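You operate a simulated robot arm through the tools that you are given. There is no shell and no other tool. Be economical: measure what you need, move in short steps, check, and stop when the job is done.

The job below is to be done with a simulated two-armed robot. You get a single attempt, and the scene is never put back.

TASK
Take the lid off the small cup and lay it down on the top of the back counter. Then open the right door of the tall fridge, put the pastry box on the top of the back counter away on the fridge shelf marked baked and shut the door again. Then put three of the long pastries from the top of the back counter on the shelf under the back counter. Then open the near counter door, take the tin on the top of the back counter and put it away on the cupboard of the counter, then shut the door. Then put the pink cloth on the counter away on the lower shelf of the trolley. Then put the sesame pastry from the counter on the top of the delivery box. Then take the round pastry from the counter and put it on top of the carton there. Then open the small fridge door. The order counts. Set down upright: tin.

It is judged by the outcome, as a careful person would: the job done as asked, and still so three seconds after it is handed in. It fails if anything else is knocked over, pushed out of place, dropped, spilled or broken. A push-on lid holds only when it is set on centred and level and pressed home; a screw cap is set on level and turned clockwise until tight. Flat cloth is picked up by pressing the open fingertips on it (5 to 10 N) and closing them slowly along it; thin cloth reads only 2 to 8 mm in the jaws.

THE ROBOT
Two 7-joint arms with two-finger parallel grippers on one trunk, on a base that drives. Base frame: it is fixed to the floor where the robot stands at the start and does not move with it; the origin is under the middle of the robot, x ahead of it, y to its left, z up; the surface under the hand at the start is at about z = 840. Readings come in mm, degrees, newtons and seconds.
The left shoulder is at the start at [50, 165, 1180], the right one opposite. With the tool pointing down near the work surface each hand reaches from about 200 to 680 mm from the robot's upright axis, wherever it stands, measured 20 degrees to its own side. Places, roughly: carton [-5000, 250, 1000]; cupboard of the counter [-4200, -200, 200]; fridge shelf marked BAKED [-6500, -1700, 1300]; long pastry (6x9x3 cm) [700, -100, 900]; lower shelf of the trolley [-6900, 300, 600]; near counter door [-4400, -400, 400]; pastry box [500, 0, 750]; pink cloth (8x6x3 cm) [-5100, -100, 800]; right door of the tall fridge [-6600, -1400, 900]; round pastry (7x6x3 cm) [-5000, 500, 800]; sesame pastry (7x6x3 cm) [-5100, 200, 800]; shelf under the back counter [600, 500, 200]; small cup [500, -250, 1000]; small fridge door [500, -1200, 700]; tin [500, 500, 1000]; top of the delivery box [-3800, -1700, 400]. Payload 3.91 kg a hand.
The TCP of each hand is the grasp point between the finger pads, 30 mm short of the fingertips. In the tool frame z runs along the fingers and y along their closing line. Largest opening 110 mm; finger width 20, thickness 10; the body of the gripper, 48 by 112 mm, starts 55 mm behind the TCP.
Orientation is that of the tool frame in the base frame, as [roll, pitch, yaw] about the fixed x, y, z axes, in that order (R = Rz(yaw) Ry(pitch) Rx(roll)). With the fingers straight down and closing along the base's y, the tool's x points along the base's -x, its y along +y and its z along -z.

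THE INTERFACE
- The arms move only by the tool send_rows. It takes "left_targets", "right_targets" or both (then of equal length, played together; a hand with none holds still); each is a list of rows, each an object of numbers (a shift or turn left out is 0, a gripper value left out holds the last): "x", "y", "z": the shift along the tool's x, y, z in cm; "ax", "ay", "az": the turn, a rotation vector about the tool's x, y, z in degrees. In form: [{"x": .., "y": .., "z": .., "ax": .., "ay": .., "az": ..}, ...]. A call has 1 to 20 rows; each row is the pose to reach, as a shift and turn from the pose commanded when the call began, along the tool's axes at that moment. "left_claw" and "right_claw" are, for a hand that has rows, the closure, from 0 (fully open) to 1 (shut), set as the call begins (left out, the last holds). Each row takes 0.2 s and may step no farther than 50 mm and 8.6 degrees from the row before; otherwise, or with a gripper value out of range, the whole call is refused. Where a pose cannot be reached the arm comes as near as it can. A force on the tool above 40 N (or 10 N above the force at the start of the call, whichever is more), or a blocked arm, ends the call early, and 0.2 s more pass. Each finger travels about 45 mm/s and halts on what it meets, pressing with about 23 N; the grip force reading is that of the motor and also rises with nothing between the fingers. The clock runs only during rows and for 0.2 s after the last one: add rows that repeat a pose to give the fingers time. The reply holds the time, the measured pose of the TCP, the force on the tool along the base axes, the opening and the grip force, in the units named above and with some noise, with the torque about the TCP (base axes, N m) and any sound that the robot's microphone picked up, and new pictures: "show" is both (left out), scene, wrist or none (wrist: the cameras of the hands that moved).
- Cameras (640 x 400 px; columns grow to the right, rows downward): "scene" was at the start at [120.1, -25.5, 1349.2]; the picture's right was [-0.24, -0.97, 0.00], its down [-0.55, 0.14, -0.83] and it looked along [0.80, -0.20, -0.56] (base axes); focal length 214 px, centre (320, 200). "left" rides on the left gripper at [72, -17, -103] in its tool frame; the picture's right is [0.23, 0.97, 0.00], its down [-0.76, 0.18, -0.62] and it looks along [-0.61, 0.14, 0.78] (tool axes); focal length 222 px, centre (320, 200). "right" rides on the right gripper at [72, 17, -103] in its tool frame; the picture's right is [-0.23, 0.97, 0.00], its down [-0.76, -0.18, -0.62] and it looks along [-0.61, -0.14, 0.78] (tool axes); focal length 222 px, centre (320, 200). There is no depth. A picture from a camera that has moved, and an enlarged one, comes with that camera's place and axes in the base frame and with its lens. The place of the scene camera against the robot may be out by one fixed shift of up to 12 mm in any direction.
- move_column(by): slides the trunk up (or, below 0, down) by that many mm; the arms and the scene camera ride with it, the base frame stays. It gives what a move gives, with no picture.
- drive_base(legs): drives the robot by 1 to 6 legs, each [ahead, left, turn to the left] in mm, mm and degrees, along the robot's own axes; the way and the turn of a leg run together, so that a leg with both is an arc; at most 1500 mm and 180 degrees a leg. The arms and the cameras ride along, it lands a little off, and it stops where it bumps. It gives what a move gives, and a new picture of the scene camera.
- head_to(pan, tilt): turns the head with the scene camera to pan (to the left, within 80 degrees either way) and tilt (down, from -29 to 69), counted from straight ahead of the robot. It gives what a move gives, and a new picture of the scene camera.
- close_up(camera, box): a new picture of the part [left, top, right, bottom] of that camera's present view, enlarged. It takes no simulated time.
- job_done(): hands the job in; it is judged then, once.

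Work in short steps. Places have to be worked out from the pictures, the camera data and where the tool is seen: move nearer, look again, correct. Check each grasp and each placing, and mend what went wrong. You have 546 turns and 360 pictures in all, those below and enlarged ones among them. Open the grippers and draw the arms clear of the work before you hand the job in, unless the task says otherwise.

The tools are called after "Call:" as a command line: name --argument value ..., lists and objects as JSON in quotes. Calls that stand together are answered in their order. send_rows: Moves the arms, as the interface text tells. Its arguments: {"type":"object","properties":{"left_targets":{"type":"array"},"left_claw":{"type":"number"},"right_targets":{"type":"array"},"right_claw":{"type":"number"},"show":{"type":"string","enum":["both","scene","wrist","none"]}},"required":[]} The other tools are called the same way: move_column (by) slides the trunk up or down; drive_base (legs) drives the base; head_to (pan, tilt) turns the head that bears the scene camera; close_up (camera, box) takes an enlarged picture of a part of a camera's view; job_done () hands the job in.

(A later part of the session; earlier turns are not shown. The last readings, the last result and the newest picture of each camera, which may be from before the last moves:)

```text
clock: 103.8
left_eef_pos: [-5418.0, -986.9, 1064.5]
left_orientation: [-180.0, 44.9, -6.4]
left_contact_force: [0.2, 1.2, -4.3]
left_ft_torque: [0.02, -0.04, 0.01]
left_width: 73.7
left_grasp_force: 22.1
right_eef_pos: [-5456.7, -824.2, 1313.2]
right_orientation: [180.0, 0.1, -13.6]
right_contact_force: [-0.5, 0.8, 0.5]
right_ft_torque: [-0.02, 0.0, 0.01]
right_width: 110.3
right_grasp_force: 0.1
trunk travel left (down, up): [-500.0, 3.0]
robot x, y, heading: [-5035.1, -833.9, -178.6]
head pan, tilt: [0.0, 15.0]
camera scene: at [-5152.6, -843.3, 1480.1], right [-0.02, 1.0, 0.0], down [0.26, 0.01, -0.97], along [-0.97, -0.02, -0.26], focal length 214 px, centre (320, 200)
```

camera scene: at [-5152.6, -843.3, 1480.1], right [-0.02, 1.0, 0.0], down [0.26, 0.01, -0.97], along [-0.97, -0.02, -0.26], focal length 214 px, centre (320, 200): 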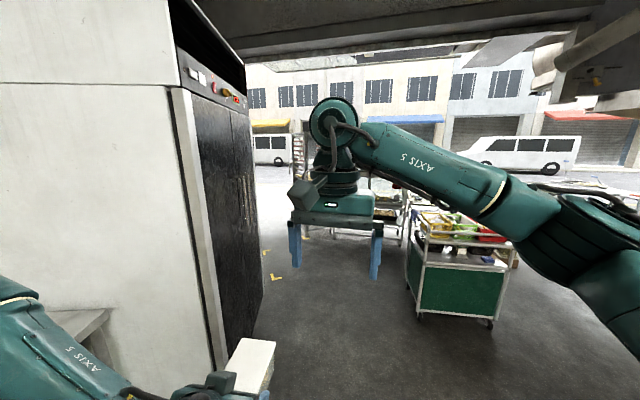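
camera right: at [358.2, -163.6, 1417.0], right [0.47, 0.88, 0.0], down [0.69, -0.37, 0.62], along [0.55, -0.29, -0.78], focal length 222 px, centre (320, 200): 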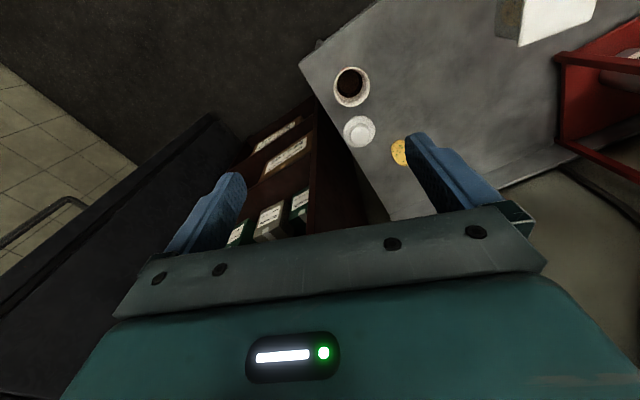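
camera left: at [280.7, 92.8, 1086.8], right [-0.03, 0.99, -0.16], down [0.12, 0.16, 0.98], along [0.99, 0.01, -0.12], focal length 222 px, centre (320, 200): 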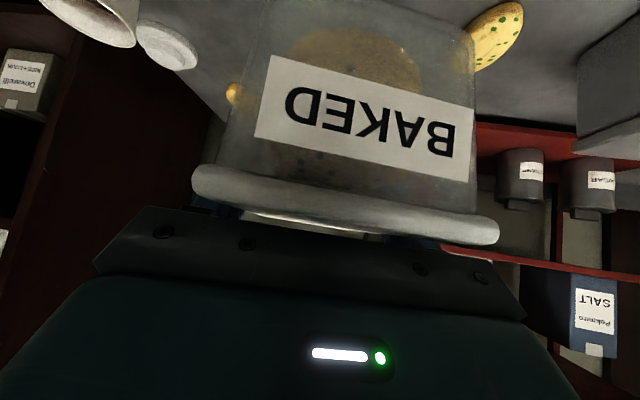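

The tall fridge front is at y≈-1470, x from -6270 to -6930, handles in the middle. I drive in front of it and turn to face it.

Call:
drive_base --legs '[[1400, -130, 0], [0, 0, 88.6]]'

```text
clock: 114.6
left_eef_pos: [-6293.7, -1111.2, 1065.3]
left_orientation: [180.0, 45.0, 81.5]
left_contact_force: [0.2, 0.1, -3.7]
left_ft_torque: [0.02, 0.01, -0.01]
left_width: 74.0
left_grasp_force: 23.2
right_eef_pos: [-6456.8, -1144.2, 1314.7]
right_orientation: [-179.9, -0.1, 74.3]
right_contact_force: [-0.6, -0.9, 1.3]
right_ft_torque: [0.0, 0.05, 0.0]
right_width: 110.0
right_grasp_force: 0.3
trunk travel left (down, up): [-500.0, 3.0]
robot x, y, heading: [-6430.4, -721.8, -90.7]
head pan, tilt: [0.0, 15.0]
camera scene: at [-6427.1, -849.3, 1480.1], right [-1.0, 0.01, 0.0], down [0.0, 0.26, -0.97], along [-0.01, -0.97, -0.26], focal length 214 px, centre (320, 200)
```

scene: 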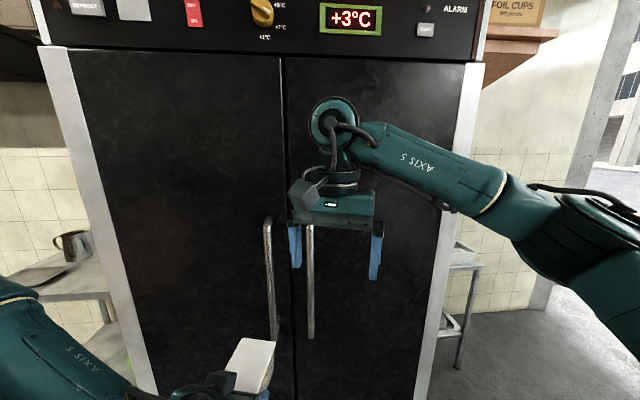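

Triangulating: right-door handle is a vertical bar at about [-6405,-1291], z 990–1300, hinge near x≈-6735. I reposition left and back so the right arm can reach it comfortably.

Call:
drive_base --legs '[[-80, 170, 0.7]]'

Call:
send_rows --right_targets '[{"az": -7.8}, {"az": -15.5}, {"az": -15.5}]' --show "none"

```text
clock: 116.7
left_eef_pos: [-6120.7, -1031.5, 1064.4]
left_orientation: [180.0, 45.0, 82.2]
left_contact_force: [-0.3, 0.0, -3.4]
left_ft_torque: [0.05, -0.03, -0.03]
left_width: 73.5
left_grasp_force: 22.8
right_eef_pos: [-6284.3, -1065.4, 1313.4]
right_orientation: [-180.0, -0.1, 75.1]
right_contact_force: [0.7, -0.6, 1.1]
right_ft_torque: [-0.02, 0.02, 0.0]
right_width: 110.1
right_grasp_force: 0.1
trunk travel left (down, up): [-500.0, 3.0]
robot x, y, heading: [-6262.7, -645.7, -90.1]
head pan, tilt: [0.0, 15.0]
camera scene: at [-6257.5, -771.4, 1480.1], right [-1.0, 0.0, 0.0], down [0.0, 0.26, -0.97], along [0.0, -0.97, -0.26], focal length 214 px, centre (320, 200)
```

scene: 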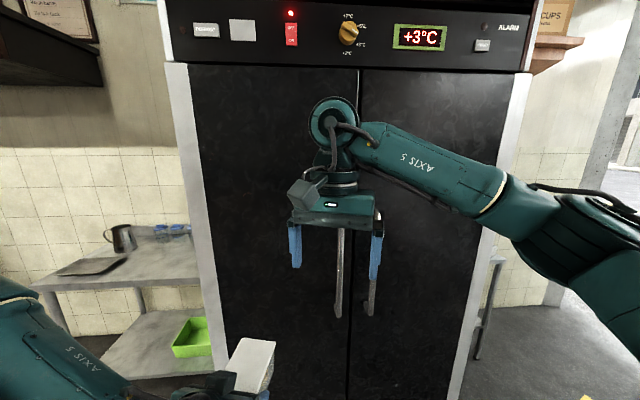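

```text
clock: 117.5
left_eef_pos: [-6122.2, -1031.4, 1064.4]
left_orientation: [180.0, 45.1, 82.1]
left_contact_force: [0.0, -0.2, -4.2]
left_ft_torque: [0.0, -0.03, 0.02]
left_width: 73.8
left_grasp_force: 23.3
right_eef_pos: [-6284.9, -1066.0, 1313.8]
right_orientation: [-180.0, 0.0, 90.5]
right_contact_force: [0.3, 0.6, -0.1]
right_ft_torque: [-0.03, -0.01, -0.02]
right_width: 110.1
right_grasp_force: 0.1
trunk travel left (down, up): [-500.0, 3.0]
robot x, y, heading: [-6263.2, -643.8, -90.0]
head pan, tilt: [0.0, 15.0]
```

Refined: handle bar at x≈-6409, y≈-1305, z 985–1300; door plane y≈-1365; hinge x≈-6765. I bring the right hand, pitched 30° below level, in front of the bar.

Call:
send_rows --right_targets '[{"x": -1.7, "y": -1.6, "z": 1.4, "ay": -7.5}, {"x": -3.3, "y": -3.1, "z": 2.8, "ay": -15}, {"x": -5, "y": -4.7, "z": 4.3, "ay": -22.5}, {"x": -6.6, "y": -6.2, "z": 5.7, "ay": -30}, {"x": -8.3, "y": -7.8, "z": 7.1, "ay": -37.5}, {"x": -10, "y": -9.3, "z": 8.5, "ay": -45}, {"x": -11.6, "y": -10.9, "z": 10, "ay": -52.5}, {"x": -13.3, "y": -12.4, "z": 11.4, "ay": -60}, {"x": -13.3, "y": -12.4, "z": 11.4, "ay": -60}]'

```text
clock: 119.5
left_eef_pos: [-6121.7, -1031.7, 1064.1]
left_orientation: [180.0, 45.0, 82.1]
left_contact_force: [-0.4, 0.0, -2.2]
left_ft_torque: [0.03, -0.02, -0.02]
left_width: 73.9
left_grasp_force: 23.0
right_eef_pos: [-6406.1, -1200.1, 1200.2]
right_orientation: [-180.0, 60.1, 90.4]
right_contact_force: [-0.2, -0.6, -0.2]
right_ft_torque: [0.03, 0.0, -0.02]
right_width: 110.0
right_grasp_force: 0.1
trunk travel left (down, up): [-500.0, 3.0]
robot x, y, heading: [-6263.5, -646.4, -90.3]
head pan, tilt: [0.0, 15.0]
camera scene: at [-6257.5, -771.4, 1480.1], right [-1.0, 0.0, 0.0], down [0.0, 0.26, -0.97], along [0.0, -0.97, -0.26], focal length 214 px, centre (320, 200)
camera right: at [-6390.9, -1073.5, 1188.8], right [0.97, -0.1, 0.2], down [-0.18, 0.16, 0.97], along [-0.13, -0.98, 0.14], focal length 222 px, centre (320, 200)
```

scene: 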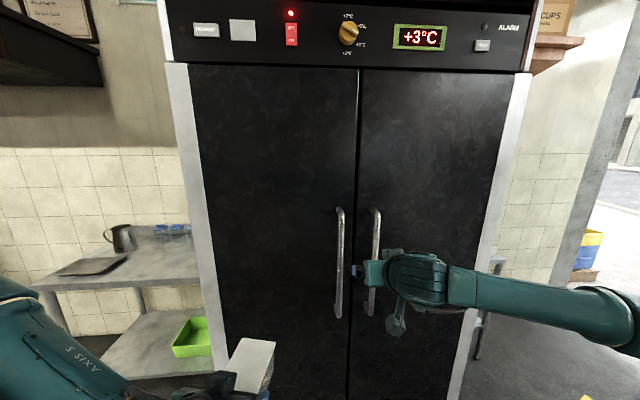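
right: 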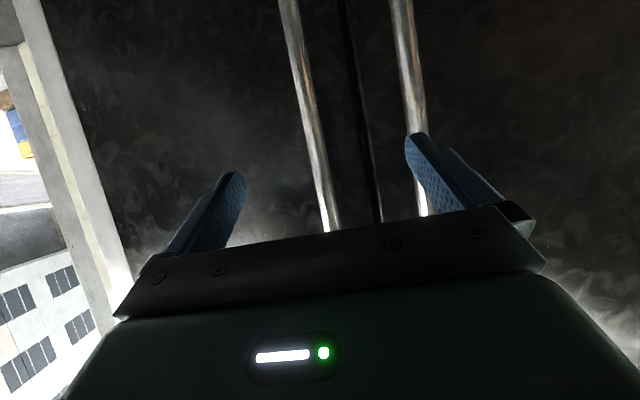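

The bar lies at x≈-6415. I narrow the jaws to ~60 mm and advance onto the bar.

Call:
send_rows --right_targets '[{"y": -0.9}, {"y": -0.9}, {"y": -0.9, "z": 3}, {"y": -0.9, "z": 6}, {"y": -0.9, "z": 9}, {"y": -0.9, "z": 11.6}, {"y": -0.9, "z": 11.6}]' --right_claw 0.42

```text
clock: 121.1
left_eef_pos: [-6121.1, -1032.2, 1065.0]
left_orientation: [-180.0, 44.9, 82.2]
left_contact_force: [0.8, -1.0, -3.0]
left_ft_torque: [0.03, -0.01, -0.03]
left_width: 73.7
left_grasp_force: 22.7
right_eef_pos: [-6416.1, -1301.3, 1142.3]
right_orientation: [180.0, 60.0, 90.5]
right_contact_force: [-0.5, 0.0, 0.0]
right_ft_torque: [-0.03, 0.0, 0.0]
right_width: 63.7
right_grasp_force: 0.0
trunk travel left (down, up): [-500.0, 3.0]
robot x, y, heading: [-6260.0, -643.2, -90.2]
head pan, tilt: [0.0, 15.0]
camera scene: at [-6257.9, -771.3, 1480.1], right [-1.0, 0.0, 0.0], down [0.0, 0.26, -0.97], along [0.0, -0.97, -0.26], focal length 214 px, centre (320, 200)
camera right: at [-6400.0, -1175.6, 1131.4], right [0.97, -0.1, 0.2], down [-0.18, 0.16, 0.97], along [-0.13, -0.98, 0.14], focal length 222 px, centre (320, 200)
```

scene: 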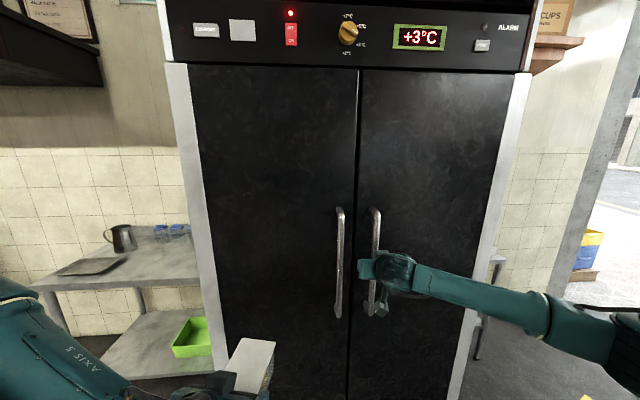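
right: 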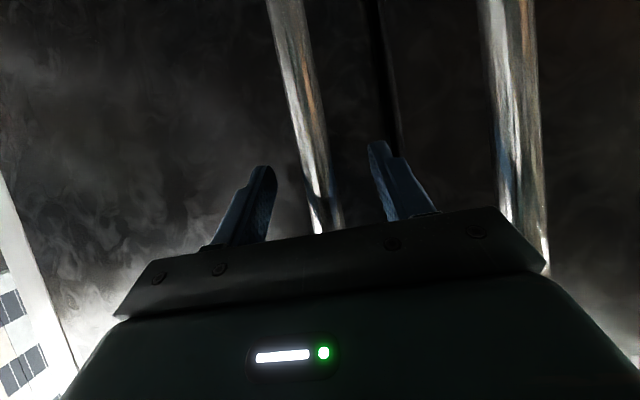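

The bar is between the fingers; I close on it.

Call:
send_rows --right_targets '[{}, {}, {}, {}]' --right_claw 1 --show "none"

```text
clock: 122.1
left_eef_pos: [-6122.1, -1030.6, 1064.3]
left_orientation: [-180.0, 45.0, 82.2]
left_contact_force: [0.0, -0.1, -3.3]
left_ft_torque: [-0.01, -0.01, 0.01]
left_width: 74.1
left_grasp_force: 23.0
right_eef_pos: [-6414.9, -1301.8, 1142.5]
right_orientation: [-179.9, 60.0, 90.5]
right_contact_force: [2.6, 0.8, -1.5]
right_ft_torque: [-0.11, -0.03, 0.04]
right_width: 18.8
right_grasp_force: 44.7
trunk travel left (down, up): [-500.0, 3.0]
robot x, y, heading: [-6261.7, -643.4, -90.3]
head pan, tilt: [0.0, 15.0]
```

Gripped (19 mm bar). I pull the door along its arc to about 25°.

Call:
send_rows --right_targets '[{"x": 0.8, "y": -0.3, "z": -1.3, "ax": -1.7, "az": -1}, {"x": 1.5, "y": -0.66, "z": -2.6, "ax": -3.5, "az": -2}, {"x": 2.3, "y": -1.1, "z": -3.9, "ax": -5.2, "az": -3}, {"x": 3, "y": -1.6, "z": -5.2, "ax": -6.9, "az": -4}, {"x": 4.4, "y": -2.75, "z": -7.7, "ax": -10.4, "az": -6}, {"x": 5.8, "y": -4.2, "z": -10, "ax": -13.9, "az": -8}, {"x": 7.1, "y": -5.8, "z": -12.3, "ax": -17.3, "az": -10}, {"x": 7.1, "y": -5.8, "z": -12.3, "ax": -17.3, "az": -10}]' --show "scene"

```text
clock: 124.1
left_eef_pos: [-6121.9, -1032.2, 1064.6]
left_orientation: [179.8, 44.8, 82.1]
left_contact_force: [0.5, 0.4, -3.0]
left_ft_torque: [0.05, 0.0, -0.02]
left_width: 73.9
left_grasp_force: 23.0
right_eef_pos: [-6482.1, -1163.6, 1142.4]
right_orientation: [-179.1, 60.3, 110.1]
right_contact_force: [-4.3, -4.1, -1.9]
right_ft_torque: [-0.05, -0.61, -0.31]
right_width: 18.7
right_grasp_force: 45.0
trunk travel left (down, up): [-500.0, 3.0]
robot x, y, heading: [-6262.0, -642.1, -89.8]
head pan, tilt: [0.0, 15.0]
stopped in row 8 (right hand): the force on the tool passed its limit at 40 N (the readings are from after the stop); the commanded pose is now the measured one
camera scene: at [-6258.3, -772.5, 1479.5], right [-1.0, 0.0, 0.0], down [0.0, 0.26, -0.97], along [0.0, -0.97, -0.26], focal length 214 px, centre (320, 200)
```

scene: 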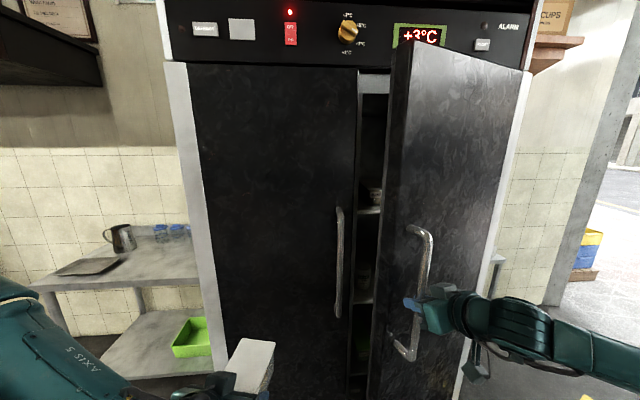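

Door is open ~25°. I release the bar, back off, and straighten the hand to go round the door's free edge.

Call:
send_rows --right_targets '[{}, {}, {"z": -2}, {"z": -5}, {"z": -9}, {"z": -9, "ax": 6.9, "az": 4}, {"z": -9, "ax": 13, "az": 7.5}, {"z": -9, "ax": 17.3, "az": 10}]' --right_claw 0.42 --show "none"

```text
clock: 125.9
left_eef_pos: [-6122.5, -1031.4, 1064.3]
left_orientation: [-179.9, 45.0, 82.2]
left_contact_force: [0.2, -0.8, -3.3]
left_ft_torque: [0.05, -0.01, 0.01]
left_width: 74.1
left_grasp_force: 23.5
right_eef_pos: [-6506.4, -1088.6, 1187.4]
right_orientation: [-179.5, 60.5, 90.0]
right_contact_force: [0.4, 0.2, 0.3]
right_ft_torque: [0.04, -0.01, -0.02]
right_width: 64.0
right_grasp_force: 0.0
trunk travel left (down, up): [-500.0, 3.0]
robot x, y, heading: [-6263.4, -644.1, -90.0]
head pan, tilt: [0.0, 15.0]
```

Shift to the right of the door edge (toward +x), then poke the closed fingers about 40 mm behind it.

Call:
send_rows --right_targets '[{"y": 4}, {"y": 8}, {"y": 12}, {"y": 15.8}, {"x": -2, "y": 15.8, "z": 3.4}, {"x": -4, "y": 15.8, "z": 6.8}, {"x": -5.8, "y": 15.8, "z": 10}, {"x": -5.8, "y": 15.8, "z": 10}]' --right_claw 1

```text
clock: 127.7
left_eef_pos: [-6123.4, -1031.2, 1065.4]
left_orientation: [179.9, 45.0, 82.1]
left_contact_force: [0.2, -0.1, -2.9]
left_ft_torque: [0.03, -0.01, -0.03]
left_width: 74.1
left_grasp_force: 22.4
right_eef_pos: [-6347.9, -1204.2, 1191.3]
right_orientation: [-179.5, 60.6, 90.2]
right_contact_force: [-0.5, -0.1, 0.1]
right_ft_torque: [0.0, 0.02, 0.01]
right_width: 0.1
right_grasp_force: 23.0
trunk travel left (down, up): [-500.0, 3.0]
robot x, y, heading: [-6262.9, -647.1, -90.2]
head pan, tilt: [0.0, 15.0]
camera scene: at [-6258.0, -771.4, 1480.2], right [-1.0, 0.0, 0.0], down [0.0, 0.26, -0.97], along [0.0, -0.97, -0.26], focal length 214 px, centre (320, 200)
camera right: at [-6330.5, -1078.1, 1179.0], right [0.97, -0.12, 0.19], down [-0.17, 0.17, 0.97], along [-0.14, -0.98, 0.15], focal length 222 px, centre (320, 200)
```

scene: 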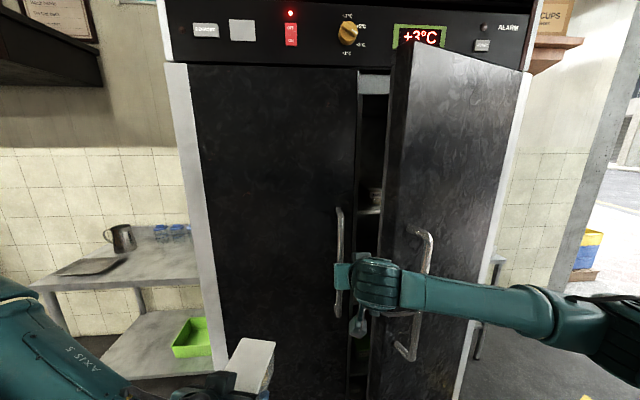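
right: 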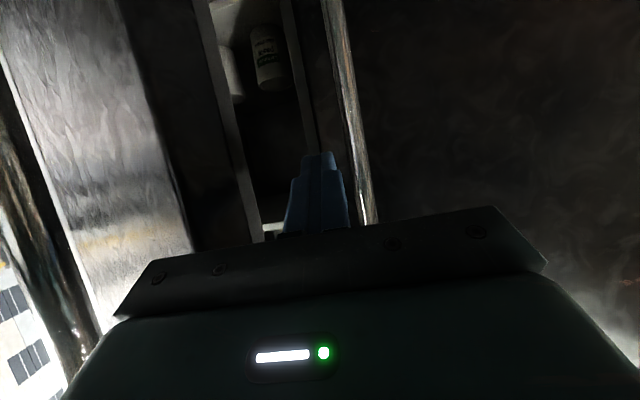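

Fingers are behind the edge. I turn the hand 30° so the wrist comes from the inner side of the door before sweeping it open.

Call:
send_rows --right_targets '[{"ax": 6.5, "az": 3.75}, {"ax": 13, "az": 7.5}, {"ax": 19.5, "az": 11.25}, {"ax": 26, "az": 15}, {"ax": 26, "az": 15}]' --show "scene"

```text
clock: 128.9
left_eef_pos: [-6122.6, -1031.3, 1064.9]
left_orientation: [179.9, 45.1, 82.0]
left_contact_force: [-0.7, -0.5, -4.0]
left_ft_torque: [0.02, 0.0, 0.02]
left_width: 73.9
left_grasp_force: 23.5
right_eef_pos: [-6349.3, -1205.4, 1189.2]
right_orientation: [180.0, 60.6, 59.4]
right_contact_force: [0.1, -0.5, 0.1]
right_ft_torque: [0.0, 0.02, 0.03]
right_width: 0.0
right_grasp_force: 23.1
trunk travel left (down, up): [-500.0, 3.0]
robot x, y, heading: [-6263.0, -648.1, -90.0]
head pan, tilt: [0.0, 15.0]
camera scene: at [-6258.4, -771.7, 1480.1], right [-1.0, 0.0, 0.0], down [0.0, 0.26, -0.97], along [0.0, -0.97, -0.26], focal length 214 px, centre (320, 200)
```

scene: 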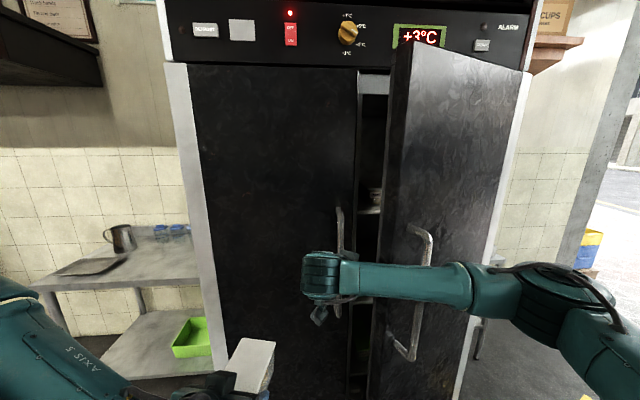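

Now sweep the door open along its arc with the fingers on its inner face.

Call:
send_rows --right_targets '[{"x": -1.1, "y": -3.9, "z": 1.9}, {"x": -1.4, "y": -8.7, "z": 2.5}, {"x": -0.4, "y": -13.1, "z": 0.8}, {"x": 0.5, "y": -17.6, "z": -0.9}, {"x": 0.9, "y": -22.5, "z": -1.5}, {"x": 1.2, "y": -27.3, "z": -2.1}, {"x": 1.2, "y": -27.3, "z": -2.1}]' --show "scene"

```text
clock: 129.4
left_eef_pos: [-6122.8, -1031.1, 1064.9]
left_orientation: [179.9, 44.9, 82.1]
left_contact_force: [-0.6, -0.2, -3.8]
left_ft_torque: [0.05, 0.01, -0.02]
left_width: 74.0
left_grasp_force: 23.0
right_eef_pos: [-6390.7, -1197.1, 1190.2]
right_orientation: [178.9, 60.3, 61.0]
right_contact_force: [0.1, -0.7, 0.4]
right_ft_torque: [0.0, 0.01, 0.0]
right_width: 0.0
right_grasp_force: 23.1
trunk travel left (down, up): [-500.0, 3.0]
robot x, y, heading: [-6260.6, -644.1, -89.9]
head pan, tilt: [0.0, 15.0]
stopped in row 2 (right hand): the force on the tool passed its limit at 46 N (the readings are from after the stop); the commanded pose is now the measured one
camera scene: at [-6258.7, -771.5, 1480.2], right [-1.0, 0.0, 0.0], down [0.0, 0.26, -0.97], along [0.0, -0.97, -0.26], focal length 214 px, centre (320, 200)
```

scene: 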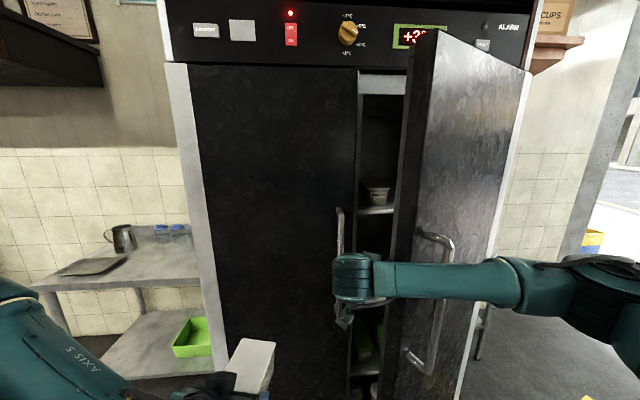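

That works (now ~32°). I continue in finer steps to soften the contact.

Call:
send_rows --right_targets '[{"x": -0.15, "y": -2.1, "z": 0.3}, {"x": -0.1, "y": -4.7, "z": 0.2}, {"x": 0.24, "y": -7.5, "z": -0.4}, {"x": 0.7, "y": -10.5, "z": -1.2}, {"x": 1.2, "y": -13.5, "z": -2.1}, {"x": 1.5, "y": -16.8, "z": -2.6}, {"x": 1.7, "y": -20, "z": -3}, {"x": 1.95, "y": -23.3, "z": -3.4}, {"x": 1.8, "y": -26.6, "z": -3.1}, {"x": 1.7, "y": -29.9, "z": -2.9}]' --show "scene"

```text
clock: 131.3
left_eef_pos: [-6122.6, -1032.5, 1064.8]
left_orientation: [179.8, 44.8, 82.0]
left_contact_force: [-0.6, -2.3, -4.1]
left_ft_torque: [0.06, -0.04, 0.03]
left_width: 73.9
left_grasp_force: 22.8
right_eef_pos: [-6582.5, -1064.1, 1182.2]
right_orientation: [179.4, 59.5, 62.0]
right_contact_force: [8.5, 21.3, 7.3]
right_ft_torque: [-0.64, 0.51, -0.55]
right_width: 0.2
right_grasp_force: 23.2
right hand out of reach, approached as far as the arm can: row 8, 9
trunk travel left (down, up): [-500.0, 3.0]
robot x, y, heading: [-6259.7, -643.7, -90.3]
head pan, tilt: [0.0, 15.0]
stopped in row 9 (right hand): the force on the tool passed its limit at 48 N (the readings are from after the stop); the commanded pose is now the measured one
camera scene: at [-6259.3, -773.2, 1480.0], right [-1.0, 0.0, 0.0], down [0.0, 0.26, -0.97], along [0.0, -0.97, -0.26], focal length 214 px, centre (320, 200)
```

scene: 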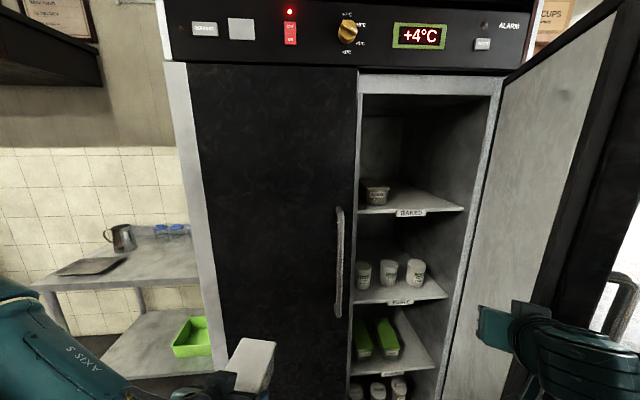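

The door is open about 70° and the top shelf is marked BAKED. I ease the right hand off the door and back toward the robot.

Call:
send_rows --right_targets '[{"x": 0.5, "y": 1.7, "z": -0.9}, {"x": 1.2, "y": 4.3, "z": -2.2}, {"x": 2.3, "y": 6.9, "z": -4.1}, {"x": 3.9, "y": 6.9, "z": -6.9}, {"x": 5.5, "y": 6.9, "z": -9.7}, {"x": 6.5, "y": 6.9, "z": -11.4}]' --show "none"

Call:
close_up --camera "scene" --box '[330, 60, 530, 320]'

```text
clock: 132.7
left_eef_pos: [-6121.5, -1030.2, 1064.0]
left_orientation: [-179.9, 45.0, 82.2]
left_contact_force: [-0.1, -0.5, -3.7]
left_ft_torque: [0.06, 0.0, 0.0]
left_width: 73.7
left_grasp_force: 22.7
right_eef_pos: [-6425.6, -1017.5, 1185.2]
right_orientation: [179.6, 59.6, 62.0]
right_contact_force: [0.7, -0.4, 0.4]
right_ft_torque: [-0.01, -0.01, 0.0]
right_width: 0.1
right_grasp_force: 23.0
right hand out of reach, approached as far as the arm can: row 1, 2, 3, 4, 5, 6
trunk travel left (down, up): [-500.0, 3.0]
robot x, y, heading: [-6265.5, -645.3, -90.0]
head pan, tilt: [0.0, 15.0]
```

```text
1.54 times, centred on (430, 190) of scene
camera zoom: at [-6256.9, -770.6, 1480.2], right [-1.0, 0.0, 0.0], down [0.0, 0.26, -0.97], along [0.0, -0.97, -0.26], focal length 330 px, centre (151, 215)
```

zoom: 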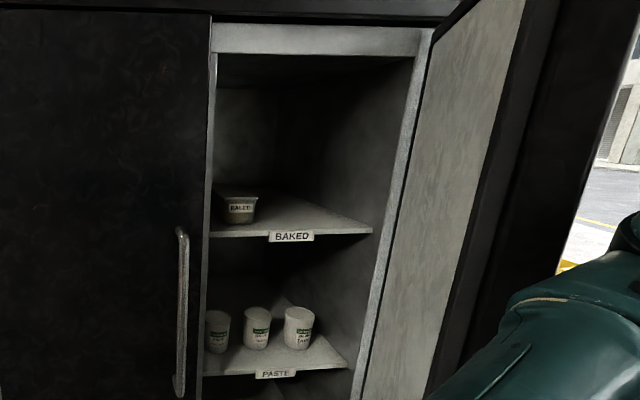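

I'll use the base to push the door wider: right hand back to the inner face, then drive right.

Call:
send_rows --right_targets '[{"x": -1.9, "y": -1.9, "z": 3.2}, {"x": -3.7, "y": -3.7, "z": 6.4}, {"x": -5.5, "y": -5.6, "z": 9.6}, {"x": -5.5, "y": -5.6, "z": 9.6}]' --show "none"

Call:
drive_base --legs '[[0, -140, 0]]'

```text
clock: 133.7
left_eef_pos: [-6120.4, -1031.3, 1064.5]
left_orientation: [180.0, 44.9, 82.2]
left_contact_force: [0.2, 0.0, -3.7]
left_ft_torque: [0.04, 0.01, 0.0]
left_width: 73.9
left_grasp_force: 22.7
right_eef_pos: [-6527.5, -1093.8, 1183.2]
right_orientation: [179.6, 59.6, 62.3]
right_contact_force: [0.0, 0.1, 0.3]
right_ft_torque: [0.0, -0.01, 0.0]
right_width: 0.2
right_grasp_force: 22.6
trunk travel left (down, up): [-500.0, 3.0]
robot x, y, heading: [-6263.4, -644.5, -89.9]
head pan, tilt: [0.0, 15.0]
```

```text
clock: 134.6
left_eef_pos: [-6139.0, -1027.9, 1065.3]
left_orientation: [180.0, 45.1, 82.2]
left_contact_force: [0.6, 0.4, -3.8]
left_ft_torque: [0.0, -0.01, 0.01]
left_width: 73.8
left_grasp_force: 23.1
right_eef_pos: [-6541.5, -1085.0, 1183.1]
right_orientation: [179.5, 59.3, 62.7]
right_contact_force: [8.0, 16.2, 7.0]
right_ft_torque: [-0.31, 0.62, -0.99]
right_width: 0.1
right_grasp_force: 23.4
trunk travel left (down, up): [-500.0, 3.0]
robot x, y, heading: [-6280.9, -644.5, -90.1]
head pan, tilt: [0.0, 15.0]
stopped in leg 1: the robot was blocked; the commanded pose is now the measured one
camera scene: at [-6274.8, -766.3, 1480.7], right [-1.0, 0.0, 0.0], down [0.0, 0.26, -0.97], along [0.0, -0.97, -0.26], focal length 214 px, centre (320, 200)
```

scene: 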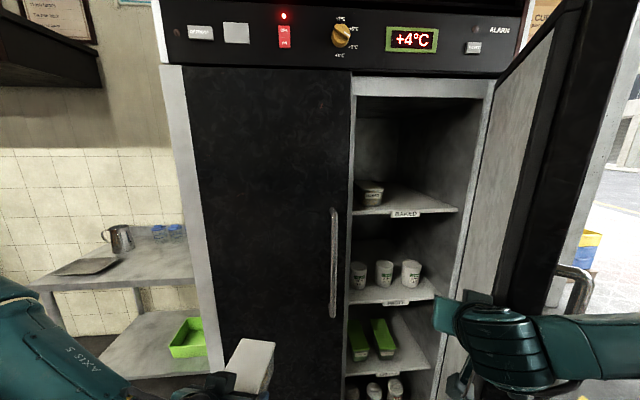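

The palm is hitting the door's end face, not its inner side. I back off and point the hand straight in.

Call:
send_rows --right_targets '[{"x": 1.8, "y": 2.6, "z": -3.1}, {"x": 3.6, "y": 5.3, "z": -6.3}, {"x": 3.6, "y": 5.3, "z": -6.3, "ax": -6, "az": -3.4}, {"x": 3.6, "y": 5.3, "z": -6.3, "ax": -12, "az": -6.8}, {"x": 3.6, "y": 5.3, "z": -6.3, "ax": -18, "az": -10.2}, {"x": 3.6, "y": 5.3, "z": -6.3, "ax": -23.4, "az": -13.5}, {"x": 3.6, "y": 5.3, "z": -6.3, "ax": -23.4, "az": -13.5}]'

```text
clock: 136.2
left_eef_pos: [-6140.3, -1030.7, 1063.7]
left_orientation: [179.9, 44.8, 82.2]
left_contact_force: [-1.4, -0.5, -4.2]
left_ft_torque: [0.01, 0.0, 0.0]
left_width: 74.2
left_grasp_force: 22.9
right_eef_pos: [-6456.8, -1078.2, 1183.3]
right_orientation: [178.8, 59.1, 89.0]
right_contact_force: [-0.5, -0.3, 0.6]
right_ft_torque: [-0.03, 0.0, -0.01]
right_width: 0.0
right_grasp_force: 22.7
right hand out of reach, approached as far as the arm can: row 4, 5, 6, 7
trunk travel left (down, up): [-500.0, 3.0]
robot x, y, heading: [-6285.0, -645.2, -90.0]
head pan, tilt: [0.0, 15.0]
camera scene: at [-6275.6, -771.0, 1480.1], right [-1.0, 0.0, 0.0], down [0.0, 0.26, -0.97], along [0.0, -0.97, -0.26], focal length 214 px, centre (320, 200)
camera right: at [-6439.8, -953.0, 1175.1], right [0.97, -0.12, 0.2], down [-0.19, 0.15, 0.97], along [-0.14, -0.98, 0.12], focal length 222 px, centre (320, 200)
```

scene: 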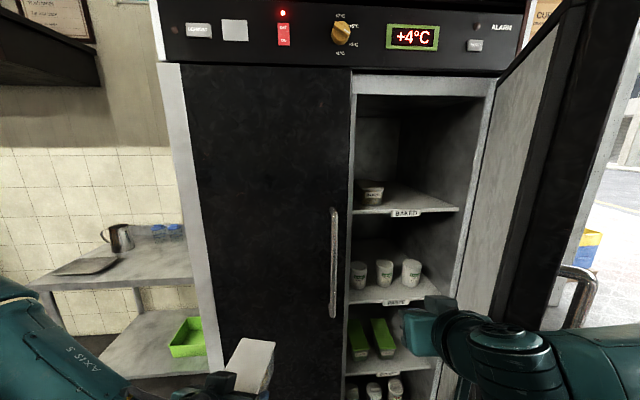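
right: 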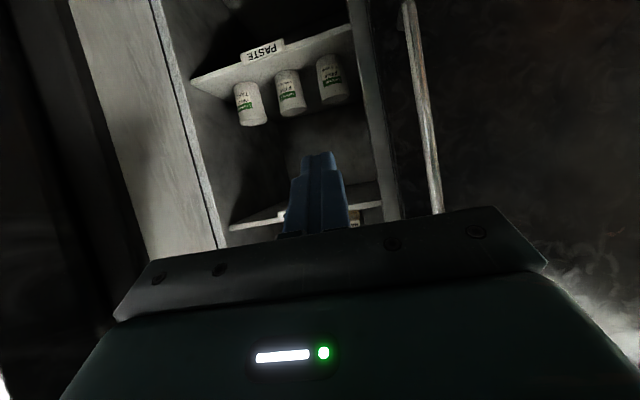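

Forward 70 mm into the opening, then sweep toward −x pushing the inner face.

Call:
send_rows --right_targets '[{"x": -1.8, "z": 3.1}, {"x": -3.6, "z": 6.2}, {"x": -3.6, "y": -2, "z": 6.2}, {"x": -3.6, "y": -4, "z": 6.2}, {"x": -3.4, "y": -6, "z": 5.9}, {"x": -3.1, "y": -8, "z": 5.4}, {"x": -2.8, "y": -10, "z": 4.9}, {"x": -2.4, "y": -12, "z": 4.2}, {"x": -2, "y": -14, "z": 3.5}]' --show "scene"

```text
clock: 138.2
left_eef_pos: [-6141.0, -1031.1, 1064.2]
left_orientation: [179.9, 44.9, 82.0]
left_contact_force: [-0.1, 0.2, -3.3]
left_ft_torque: [0.04, -0.02, -0.03]
left_width: 74.2
left_grasp_force: 23.6
right_eef_pos: [-6597.3, -1119.0, 1178.2]
right_orientation: [178.8, 59.1, 89.0]
right_contact_force: [-0.3, 0.8, -0.4]
right_ft_torque: [0.01, 0.01, 0.02]
right_width: 0.2
right_grasp_force: 22.9
trunk travel left (down, up): [-500.0, 3.0]
robot x, y, heading: [-6280.6, -642.4, -90.1]
head pan, tilt: [0.0, 15.0]
camera scene: at [-6276.5, -770.3, 1480.2], right [-1.0, 0.0, 0.0], down [0.0, 0.26, -0.97], along [0.0, -0.97, -0.26], focal length 214 px, centre (320, 200)
```

scene: 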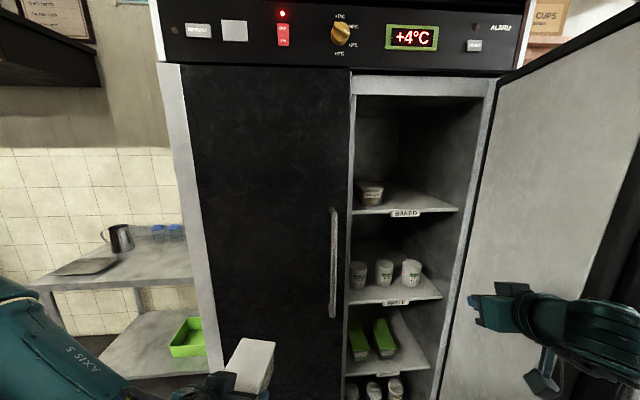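

Door moves freely now. I drive right 130 mm, carrying the door wider.

Call:
drive_base --legs '[[0, -130, 0]]'

```text
clock: 140.0
left_eef_pos: [-6265.6, -1030.5, 1064.1]
left_orientation: [180.0, 44.9, 82.3]
left_contact_force: [0.5, 0.2, -3.4]
left_ft_torque: [0.07, -0.02, 0.0]
left_width: 73.8
left_grasp_force: 23.1
right_eef_pos: [-6723.6, -1120.6, 1178.6]
right_orientation: [178.8, 59.3, 89.0]
right_contact_force: [-0.1, 0.1, 0.4]
right_ft_torque: [0.0, -0.01, 0.03]
right_width: 0.4
right_grasp_force: 22.3
trunk travel left (down, up): [-500.0, 3.0]
robot x, y, heading: [-6407.1, -642.4, -89.8]
head pan, tilt: [0.0, 15.0]
camera scene: at [-6402.8, -770.9, 1480.1], right [-1.0, 0.0, 0.0], down [0.0, 0.26, -0.97], along [0.0, -0.97, -0.26], focal length 214 px, centre (320, 200)
```

scene: 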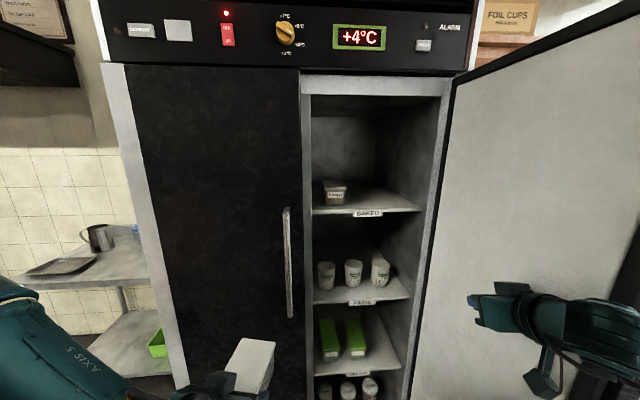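

Door is about 90° open. I draw the right hand off the door and lower, and raise the left hand with the box to shelf height, squaring its yaw.

Call:
send_rows --left_targets '[{"x": -3.3, "z": -3.3, "ax": -1, "az": -1}, {"x": -6.6, "z": -6.6, "ax": -2, "az": -2}, {"x": -9.9, "z": -9.9, "ax": -3, "az": -3}, {"x": -13.2, "z": -13.2, "ax": -4, "az": -4}, {"x": -16.5, "z": -16.5, "ax": -5, "az": -5}, {"x": -19.8, "z": -19.8, "ax": -5.6, "az": -5.6}, {"x": -20.5, "z": -20.5, "ax": -5.6, "az": -5.6}]' --right_targets '[{"y": 3}, {"x": 3, "y": 6, "z": -1}, {"x": 7, "y": 9, "z": -2}, {"x": 11, "y": 12, "z": -3.6}, {"x": 15, "y": 15, "z": -5}, {"x": 18.5, "y": 16.6, "z": -6.1}, {"x": 18.5, "y": 16.6, "z": -6.1}]' --show "scene"

```text
refused: row 3 steps farther than a row can; nothing moved
```

Call:
send_rows --left_targets '[{"x": -3.3, "z": -3.3, "ax": -1, "az": -1}, {"x": -6.6, "z": -6.6, "ax": -2, "az": -2}, {"x": -9.9, "z": -9.9, "ax": -3, "az": -3}, {"x": -13.2, "z": -13.2, "ax": -4, "az": -4}, {"x": -16.5, "z": -16.5, "ax": -5, "az": -5}, {"x": -19.8, "z": -19.8, "ax": -5.6, "az": -5.6}, {"x": -20.5, "z": -20.5, "ax": -5.6, "az": -5.6}]' --right_targets '[{"y": 3}, {"x": 3, "y": 6, "z": -1}, {"x": 6.5, "y": 9, "z": -2}, {"x": 10, "y": 12, "z": -3.2}, {"x": 13.5, "y": 15, "z": -4.4}, {"x": 16.5, "y": 16.6, "z": -5.4}, {"x": 18.5, "y": 16.6, "z": -6.1}]' --show "scene"

```text
clock: 141.6
left_eef_pos: [-6267.0, -1029.9, 1352.1]
left_orientation: [180.0, 44.8, 90.1]
left_contact_force: [0.1, 0.0, -3.5]
left_ft_torque: [0.05, -0.01, -0.01]
left_width: 73.8
left_grasp_force: 22.7
left hand out of reach, approached as far as the arm can: row 1, 2
right_eef_pos: [-6626.2, -1077.8, 1125.5]
right_orientation: [178.9, 59.2, 89.1]
right_contact_force: [-0.8, 0.1, -0.2]
right_ft_torque: [0.02, 0.02, -0.02]
right_width: 0.2
right_grasp_force: 22.9
right hand out of reach, approached as far as the arm can: row 3, 4, 5, 6, 7
trunk travel left (down, up): [-500.0, 3.0]
robot x, y, heading: [-6406.0, -645.8, -90.1]
head pan, tilt: [0.0, 15.0]
camera scene: at [-6402.3, -771.0, 1480.1], right [-1.0, 0.0, 0.0], down [0.0, 0.26, -0.97], along [0.0, -0.97, -0.26], focal length 214 px, centre (320, 200)
```

scene: 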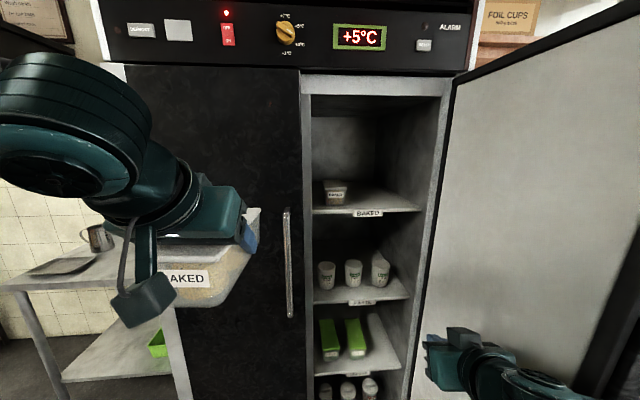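

I fold the right hand down and back to keep it clear, then drive forward 210 and right 60.

Call:
send_rows --right_targets '[{"x": 0.2, "y": 0.8, "z": -1.6, "ay": 7.5}, {"x": 0.4, "y": 1.5, "z": -3.2, "ay": 15}, {"x": 0.6, "y": 2.3, "z": -4.8, "ay": 22.5}, {"x": 0.8, "y": 3, "z": -6.4, "ay": 30}, {"x": 1, "y": 3.8, "z": -8, "ay": 37.5}, {"x": 1.2, "y": 4.5, "z": -9.6, "ay": 45}, {"x": 1.4, "y": 5.3, "z": -11.2, "ay": 52.5}, {"x": 1.7, "y": 6, "z": -12.9, "ay": 59}]' --show "none"

Call:
drive_base --legs '[[210, -60, 0]]'

```text
clock: 143.4
left_eef_pos: [-6269.9, -1015.2, 1357.6]
left_orientation: [179.7, 45.7, 89.9]
left_contact_force: [-0.3, -0.3, -3.4]
left_ft_torque: [0.04, 0.02, 0.0]
left_width: 74.0
left_grasp_force: 22.8
right_eef_pos: [-6562.6, -940.0, 1179.1]
right_orientation: [179.3, 0.6, 89.9]
right_contact_force: [-0.8, -0.6, 0.4]
right_ft_torque: [-0.01, -0.01, -0.01]
right_width: 0.2
right_grasp_force: 23.2
right hand out of reach, approached as far as the arm can: row 1, 2
trunk travel left (down, up): [-500.0, 3.0]
robot x, y, heading: [-6407.8, -638.3, -89.9]
head pan, tilt: [0.0, 15.0]
```

```text
clock: 144.2
left_eef_pos: [-6272.0, -1020.7, 1358.0]
left_orientation: [-180.0, 45.5, 89.7]
left_contact_force: [-1.5, -0.2, -3.4]
left_ft_torque: [0.06, 0.0, 0.08]
left_width: 74.0
left_grasp_force: 22.3
right_eef_pos: [-6565.5, -940.4, 1177.1]
right_orientation: [179.6, 0.3, 89.5]
right_contact_force: [-0.5, -1.4, 0.9]
right_ft_torque: [-0.02, -0.01, -0.01]
right_width: 0.1
right_grasp_force: 22.7
trunk travel left (down, up): [-500.0, 3.0]
robot x, y, heading: [-6409.5, -647.0, -90.5]
head pan, tilt: [0.0, 15.0]
stopped in leg 1: the robot was blocked; the commanded pose is now the measured one
camera scene: at [-6404.2, -757.7, 1482.4], right [-1.0, 0.01, 0.0], down [0.0, 0.25, -0.97], along [-0.01, -0.97, -0.25], focal length 214 px, centre (320, 200)
```

scene: 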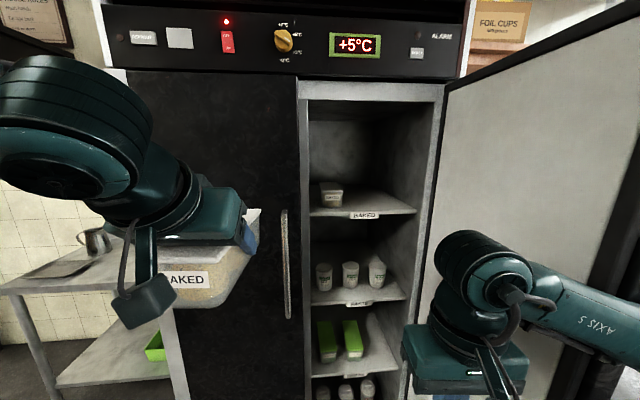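

Blocked – the right elbow meets the door edge. I put the right hand back on the inner face to push the door wider with the base.

Call:
send_rows --right_targets '[{"x": -2.1, "y": -1, "z": 0.3, "ay": -7.5}, {"x": -4.2, "y": -2, "z": 0.6, "ay": -15}, {"x": -6.4, "y": -3.5, "z": 1, "ay": -22.5}, {"x": -8.5, "y": -5, "z": 1.3, "ay": -30}, {"x": -10.6, "y": -6.5, "z": 1.6, "ay": -37.5}, {"x": -12.8, "y": -8, "z": 2, "ay": -45}, {"x": -15, "y": -9.5, "z": 2.3, "ay": -52.5}, {"x": -17, "y": -11, "z": 2.7, "ay": -60}, {"x": -17, "y": -11, "z": 2.7, "ay": -60}]' --show "none"

Call:
drive_base --legs '[[0, -150, 0.5]]'

```text
clock: 146.2
left_eef_pos: [-6269.4, -1035.8, 1352.0]
left_orientation: [179.8, 44.8, 89.8]
left_contact_force: [-0.2, -0.2, -3.1]
left_ft_torque: [0.05, -0.01, 0.02]
left_width: 73.9
left_grasp_force: 23.4
right_eef_pos: [-6672.2, -1123.3, 1143.2]
right_orientation: [179.5, 59.5, 89.3]
right_contact_force: [0.0, 0.0, -0.1]
right_ft_torque: [-0.01, -0.02, -0.02]
right_width: 0.2
right_grasp_force: 22.8
trunk travel left (down, up): [-500.0, 3.0]
robot x, y, heading: [-6405.0, -646.9, -90.2]
head pan, tilt: [0.0, 15.0]
```

```text
clock: 148.1
left_eef_pos: [-6411.8, -1033.5, 1352.9]
left_orientation: [179.9, 44.8, 90.5]
left_contact_force: [0.0, -0.3, -3.8]
left_ft_torque: [0.05, -0.01, -0.01]
left_width: 73.9
left_grasp_force: 22.8
right_eef_pos: [-6814.5, -1127.5, 1142.3]
right_orientation: [179.3, 59.5, 89.8]
right_contact_force: [-0.1, 0.4, 0.2]
right_ft_torque: [-0.03, -0.03, -0.03]
right_width: 0.0
right_grasp_force: 23.4
trunk travel left (down, up): [-500.0, 3.0]
robot x, y, heading: [-6557.2, -645.2, -89.8]
head pan, tilt: [0.0, 15.0]
camera scene: at [-6550.5, -774.7, 1480.1], right [-1.0, -0.01, 0.0], down [0.0, 0.26, -0.97], along [0.01, -0.97, -0.26], focal length 214 px, centre (320, 200)
```

scene: 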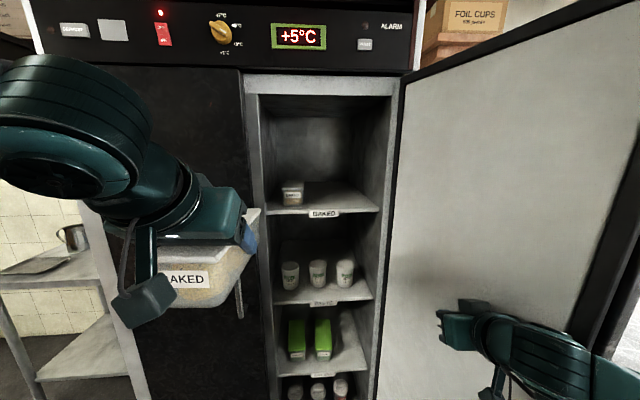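

I keep pushing: another 140 mm to the right so the door opens well past 120°.

Call:
drive_base --legs '[[0, -140, 0]]'

```text
clock: 149.1
left_eef_pos: [-6439.1, -1032.9, 1351.7]
left_orientation: [179.9, 44.7, 90.6]
left_contact_force: [-0.4, 0.2, -2.9]
left_ft_torque: [0.06, 0.02, -0.02]
left_width: 73.9
left_grasp_force: 23.3
right_eef_pos: [-6829.4, -1125.6, 1144.0]
right_orientation: [178.1, 59.7, 90.9]
right_contact_force: [4.6, 0.6, 1.0]
right_ft_torque: [0.03, 0.3, -0.15]
right_width: 0.0
right_grasp_force: 23.1
trunk travel left (down, up): [-500.0, 3.0]
robot x, y, heading: [-6583.3, -649.6, -89.7]
head pan, tilt: [0.0, 15.0]
stopped in leg 1: the force on the tool passed its limit at 51 N (the readings are from after the stop); the commanded pose is now the measured one
camera scene: at [-6577.2, -774.7, 1480.1], right [-1.0, -0.01, 0.0], down [0.0, 0.26, -0.97], along [0.01, -0.97, -0.26], focal length 214 px, centre (320, 200)
```

scene: 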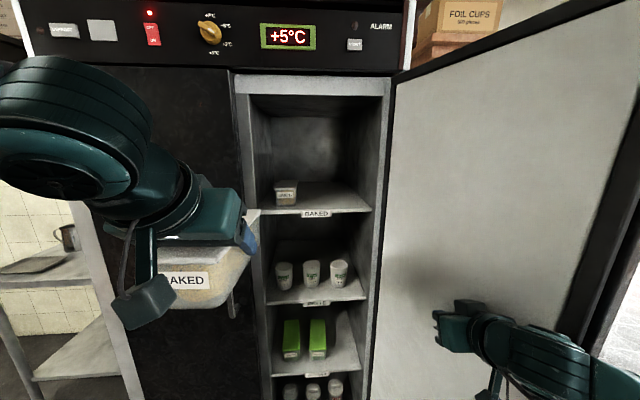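

The door is at its stop (~110°). I tuck the right hand down and close, then go left 180 and forward 200.

Call:
send_rows --right_targets '[{"x": 0.5, "y": 1.6, "z": -1.9, "ay": 7.5}, {"x": 1.1, "y": 3.1, "z": -3.9, "ay": 15}, {"x": 1.6, "y": 4.7, "z": -5.8, "ay": 22.5}, {"x": 2.2, "y": 6.3, "z": -7.8, "ay": 30}, {"x": 2.7, "y": 7.9, "z": -9.7, "ay": 37.5}, {"x": 3.2, "y": 9.5, "z": -11.6, "ay": 45}, {"x": 3.8, "y": 11, "z": -13.6, "ay": 52.5}, {"x": 4.3, "y": 12.6, "z": -15.5, "ay": 59}]' --show "none"

Call:
drive_base --legs '[[0, 190, -0.3], [200, 0, 0]]'

```text
clock: 151.1
left_eef_pos: [-6451.0, -1015.8, 1357.9]
left_orientation: [179.4, 45.5, 89.6]
left_contact_force: [-0.5, 1.0, -3.8]
left_ft_torque: [0.04, 0.04, 0.0]
left_width: 73.9
left_grasp_force: 23.2
right_eef_pos: [-6726.7, -943.0, 1183.4]
right_orientation: [179.1, 0.7, 91.2]
right_contact_force: [-0.5, -0.4, 0.0]
right_ft_torque: [-0.04, 0.02, 0.03]
right_width: 0.0
right_grasp_force: 22.6
trunk travel left (down, up): [-500.0, 3.0]
robot x, y, heading: [-6582.7, -643.5, -90.4]
head pan, tilt: [0.0, 15.0]
stopped in row 8 (right hand): the arm was blocked; the commanded pose is now the measured one
```

```text
clock: 152.0
left_eef_pos: [-6443.7, -1017.1, 1355.6]
left_orientation: [179.6, 45.1, 89.5]
left_contact_force: [-0.1, 0.6, -3.2]
left_ft_torque: [0.01, -0.01, 0.0]
left_width: 73.5
left_grasp_force: 23.4
right_eef_pos: [-6721.4, -944.5, 1183.8]
right_orientation: [179.4, 0.7, 90.5]
right_contact_force: [0.0, -0.9, -0.4]
right_ft_torque: [-0.03, -0.02, -0.03]
right_width: 0.0
right_grasp_force: 23.1
trunk travel left (down, up): [-500.0, 3.0]
robot x, y, heading: [-6577.2, -642.4, -90.4]
head pan, tilt: [0.0, 15.0]
stopped in leg 1: the robot was blocked; the commanded pose is now the measured one
camera scene: at [-6576.9, -756.0, 1481.7], right [-1.0, 0.01, 0.0], down [0.0, 0.25, -0.97], along [-0.01, -0.97, -0.25], focal length 214 px, centre (320, 200)
```

scene: 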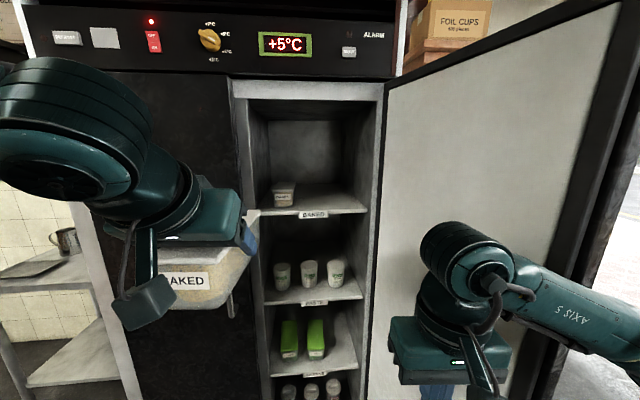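

That tuck makes the right elbow press on the door. I undo it and keep the right hand pointing forward instead, then drive left.

Call:
send_rows --right_targets '[{"x": -2.1, "y": -1, "z": 0.4, "ay": -7.5}, {"x": -4.2, "y": -2, "z": 0.8, "ay": -15}, {"x": -6.4, "y": -3, "z": 1.2, "ay": -22.5}, {"x": -8.5, "y": -4, "z": 1.6, "ay": -30}, {"x": -10.6, "y": -5, "z": 2, "ay": -37.5}, {"x": -12.8, "y": -6, "z": 2.5, "ay": -45}, {"x": -15, "y": -6.5, "z": 3, "ay": -52.5}, {"x": -16.6, "y": -7, "z": 3.4, "ay": -59}, {"x": -16.6, "y": -7, "z": 3.4, "ay": -59}]' --show "none"

Call:
drive_base --legs '[[0, 180, 0.3]]'

```text
clock: 154.0
left_eef_pos: [-6438.4, -1030.0, 1350.5]
left_orientation: [179.8, 44.5, 89.9]
left_contact_force: [1.0, -0.2, -3.3]
left_ft_torque: [0.07, -0.04, 0.0]
left_width: 73.9
left_grasp_force: 23.4
right_eef_pos: [-6782.8, -1124.2, 1146.8]
right_orientation: [178.9, 59.0, 90.0]
right_contact_force: [-0.4, -0.8, 0.0]
right_ft_torque: [0.0, -0.04, -0.03]
right_width: 0.0
right_grasp_force: 23.3
trunk travel left (down, up): [-500.0, 3.0]
robot x, y, heading: [-6575.9, -643.2, -90.1]
head pan, tilt: [0.0, 15.0]
```

```text
clock: 156.2
left_eef_pos: [-6254.5, -1029.0, 1351.4]
left_orientation: [179.8, 44.6, 90.3]
left_contact_force: [1.0, 0.7, -3.6]
left_ft_torque: [0.01, -0.03, 0.0]
left_width: 74.0
left_grasp_force: 23.4
right_eef_pos: [-6597.1, -1125.3, 1145.8]
right_orientation: [179.0, 59.1, 90.6]
right_contact_force: [0.4, -0.6, -0.3]
right_ft_torque: [0.01, 0.01, 0.02]
right_width: 0.0
right_grasp_force: 22.9
trunk travel left (down, up): [-500.0, 3.0]
robot x, y, heading: [-6399.1, -644.9, -89.8]
head pan, tilt: [0.0, 15.0]
camera scene: at [-6391.0, -770.2, 1480.1], right [-1.0, 0.0, 0.0], down [0.0, 0.26, -0.97], along [0.0, -0.97, -0.26], focal length 214 px, centre (320, 200)
```

scene: 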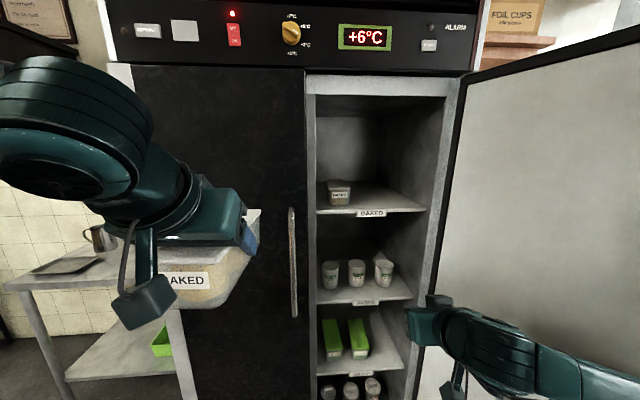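

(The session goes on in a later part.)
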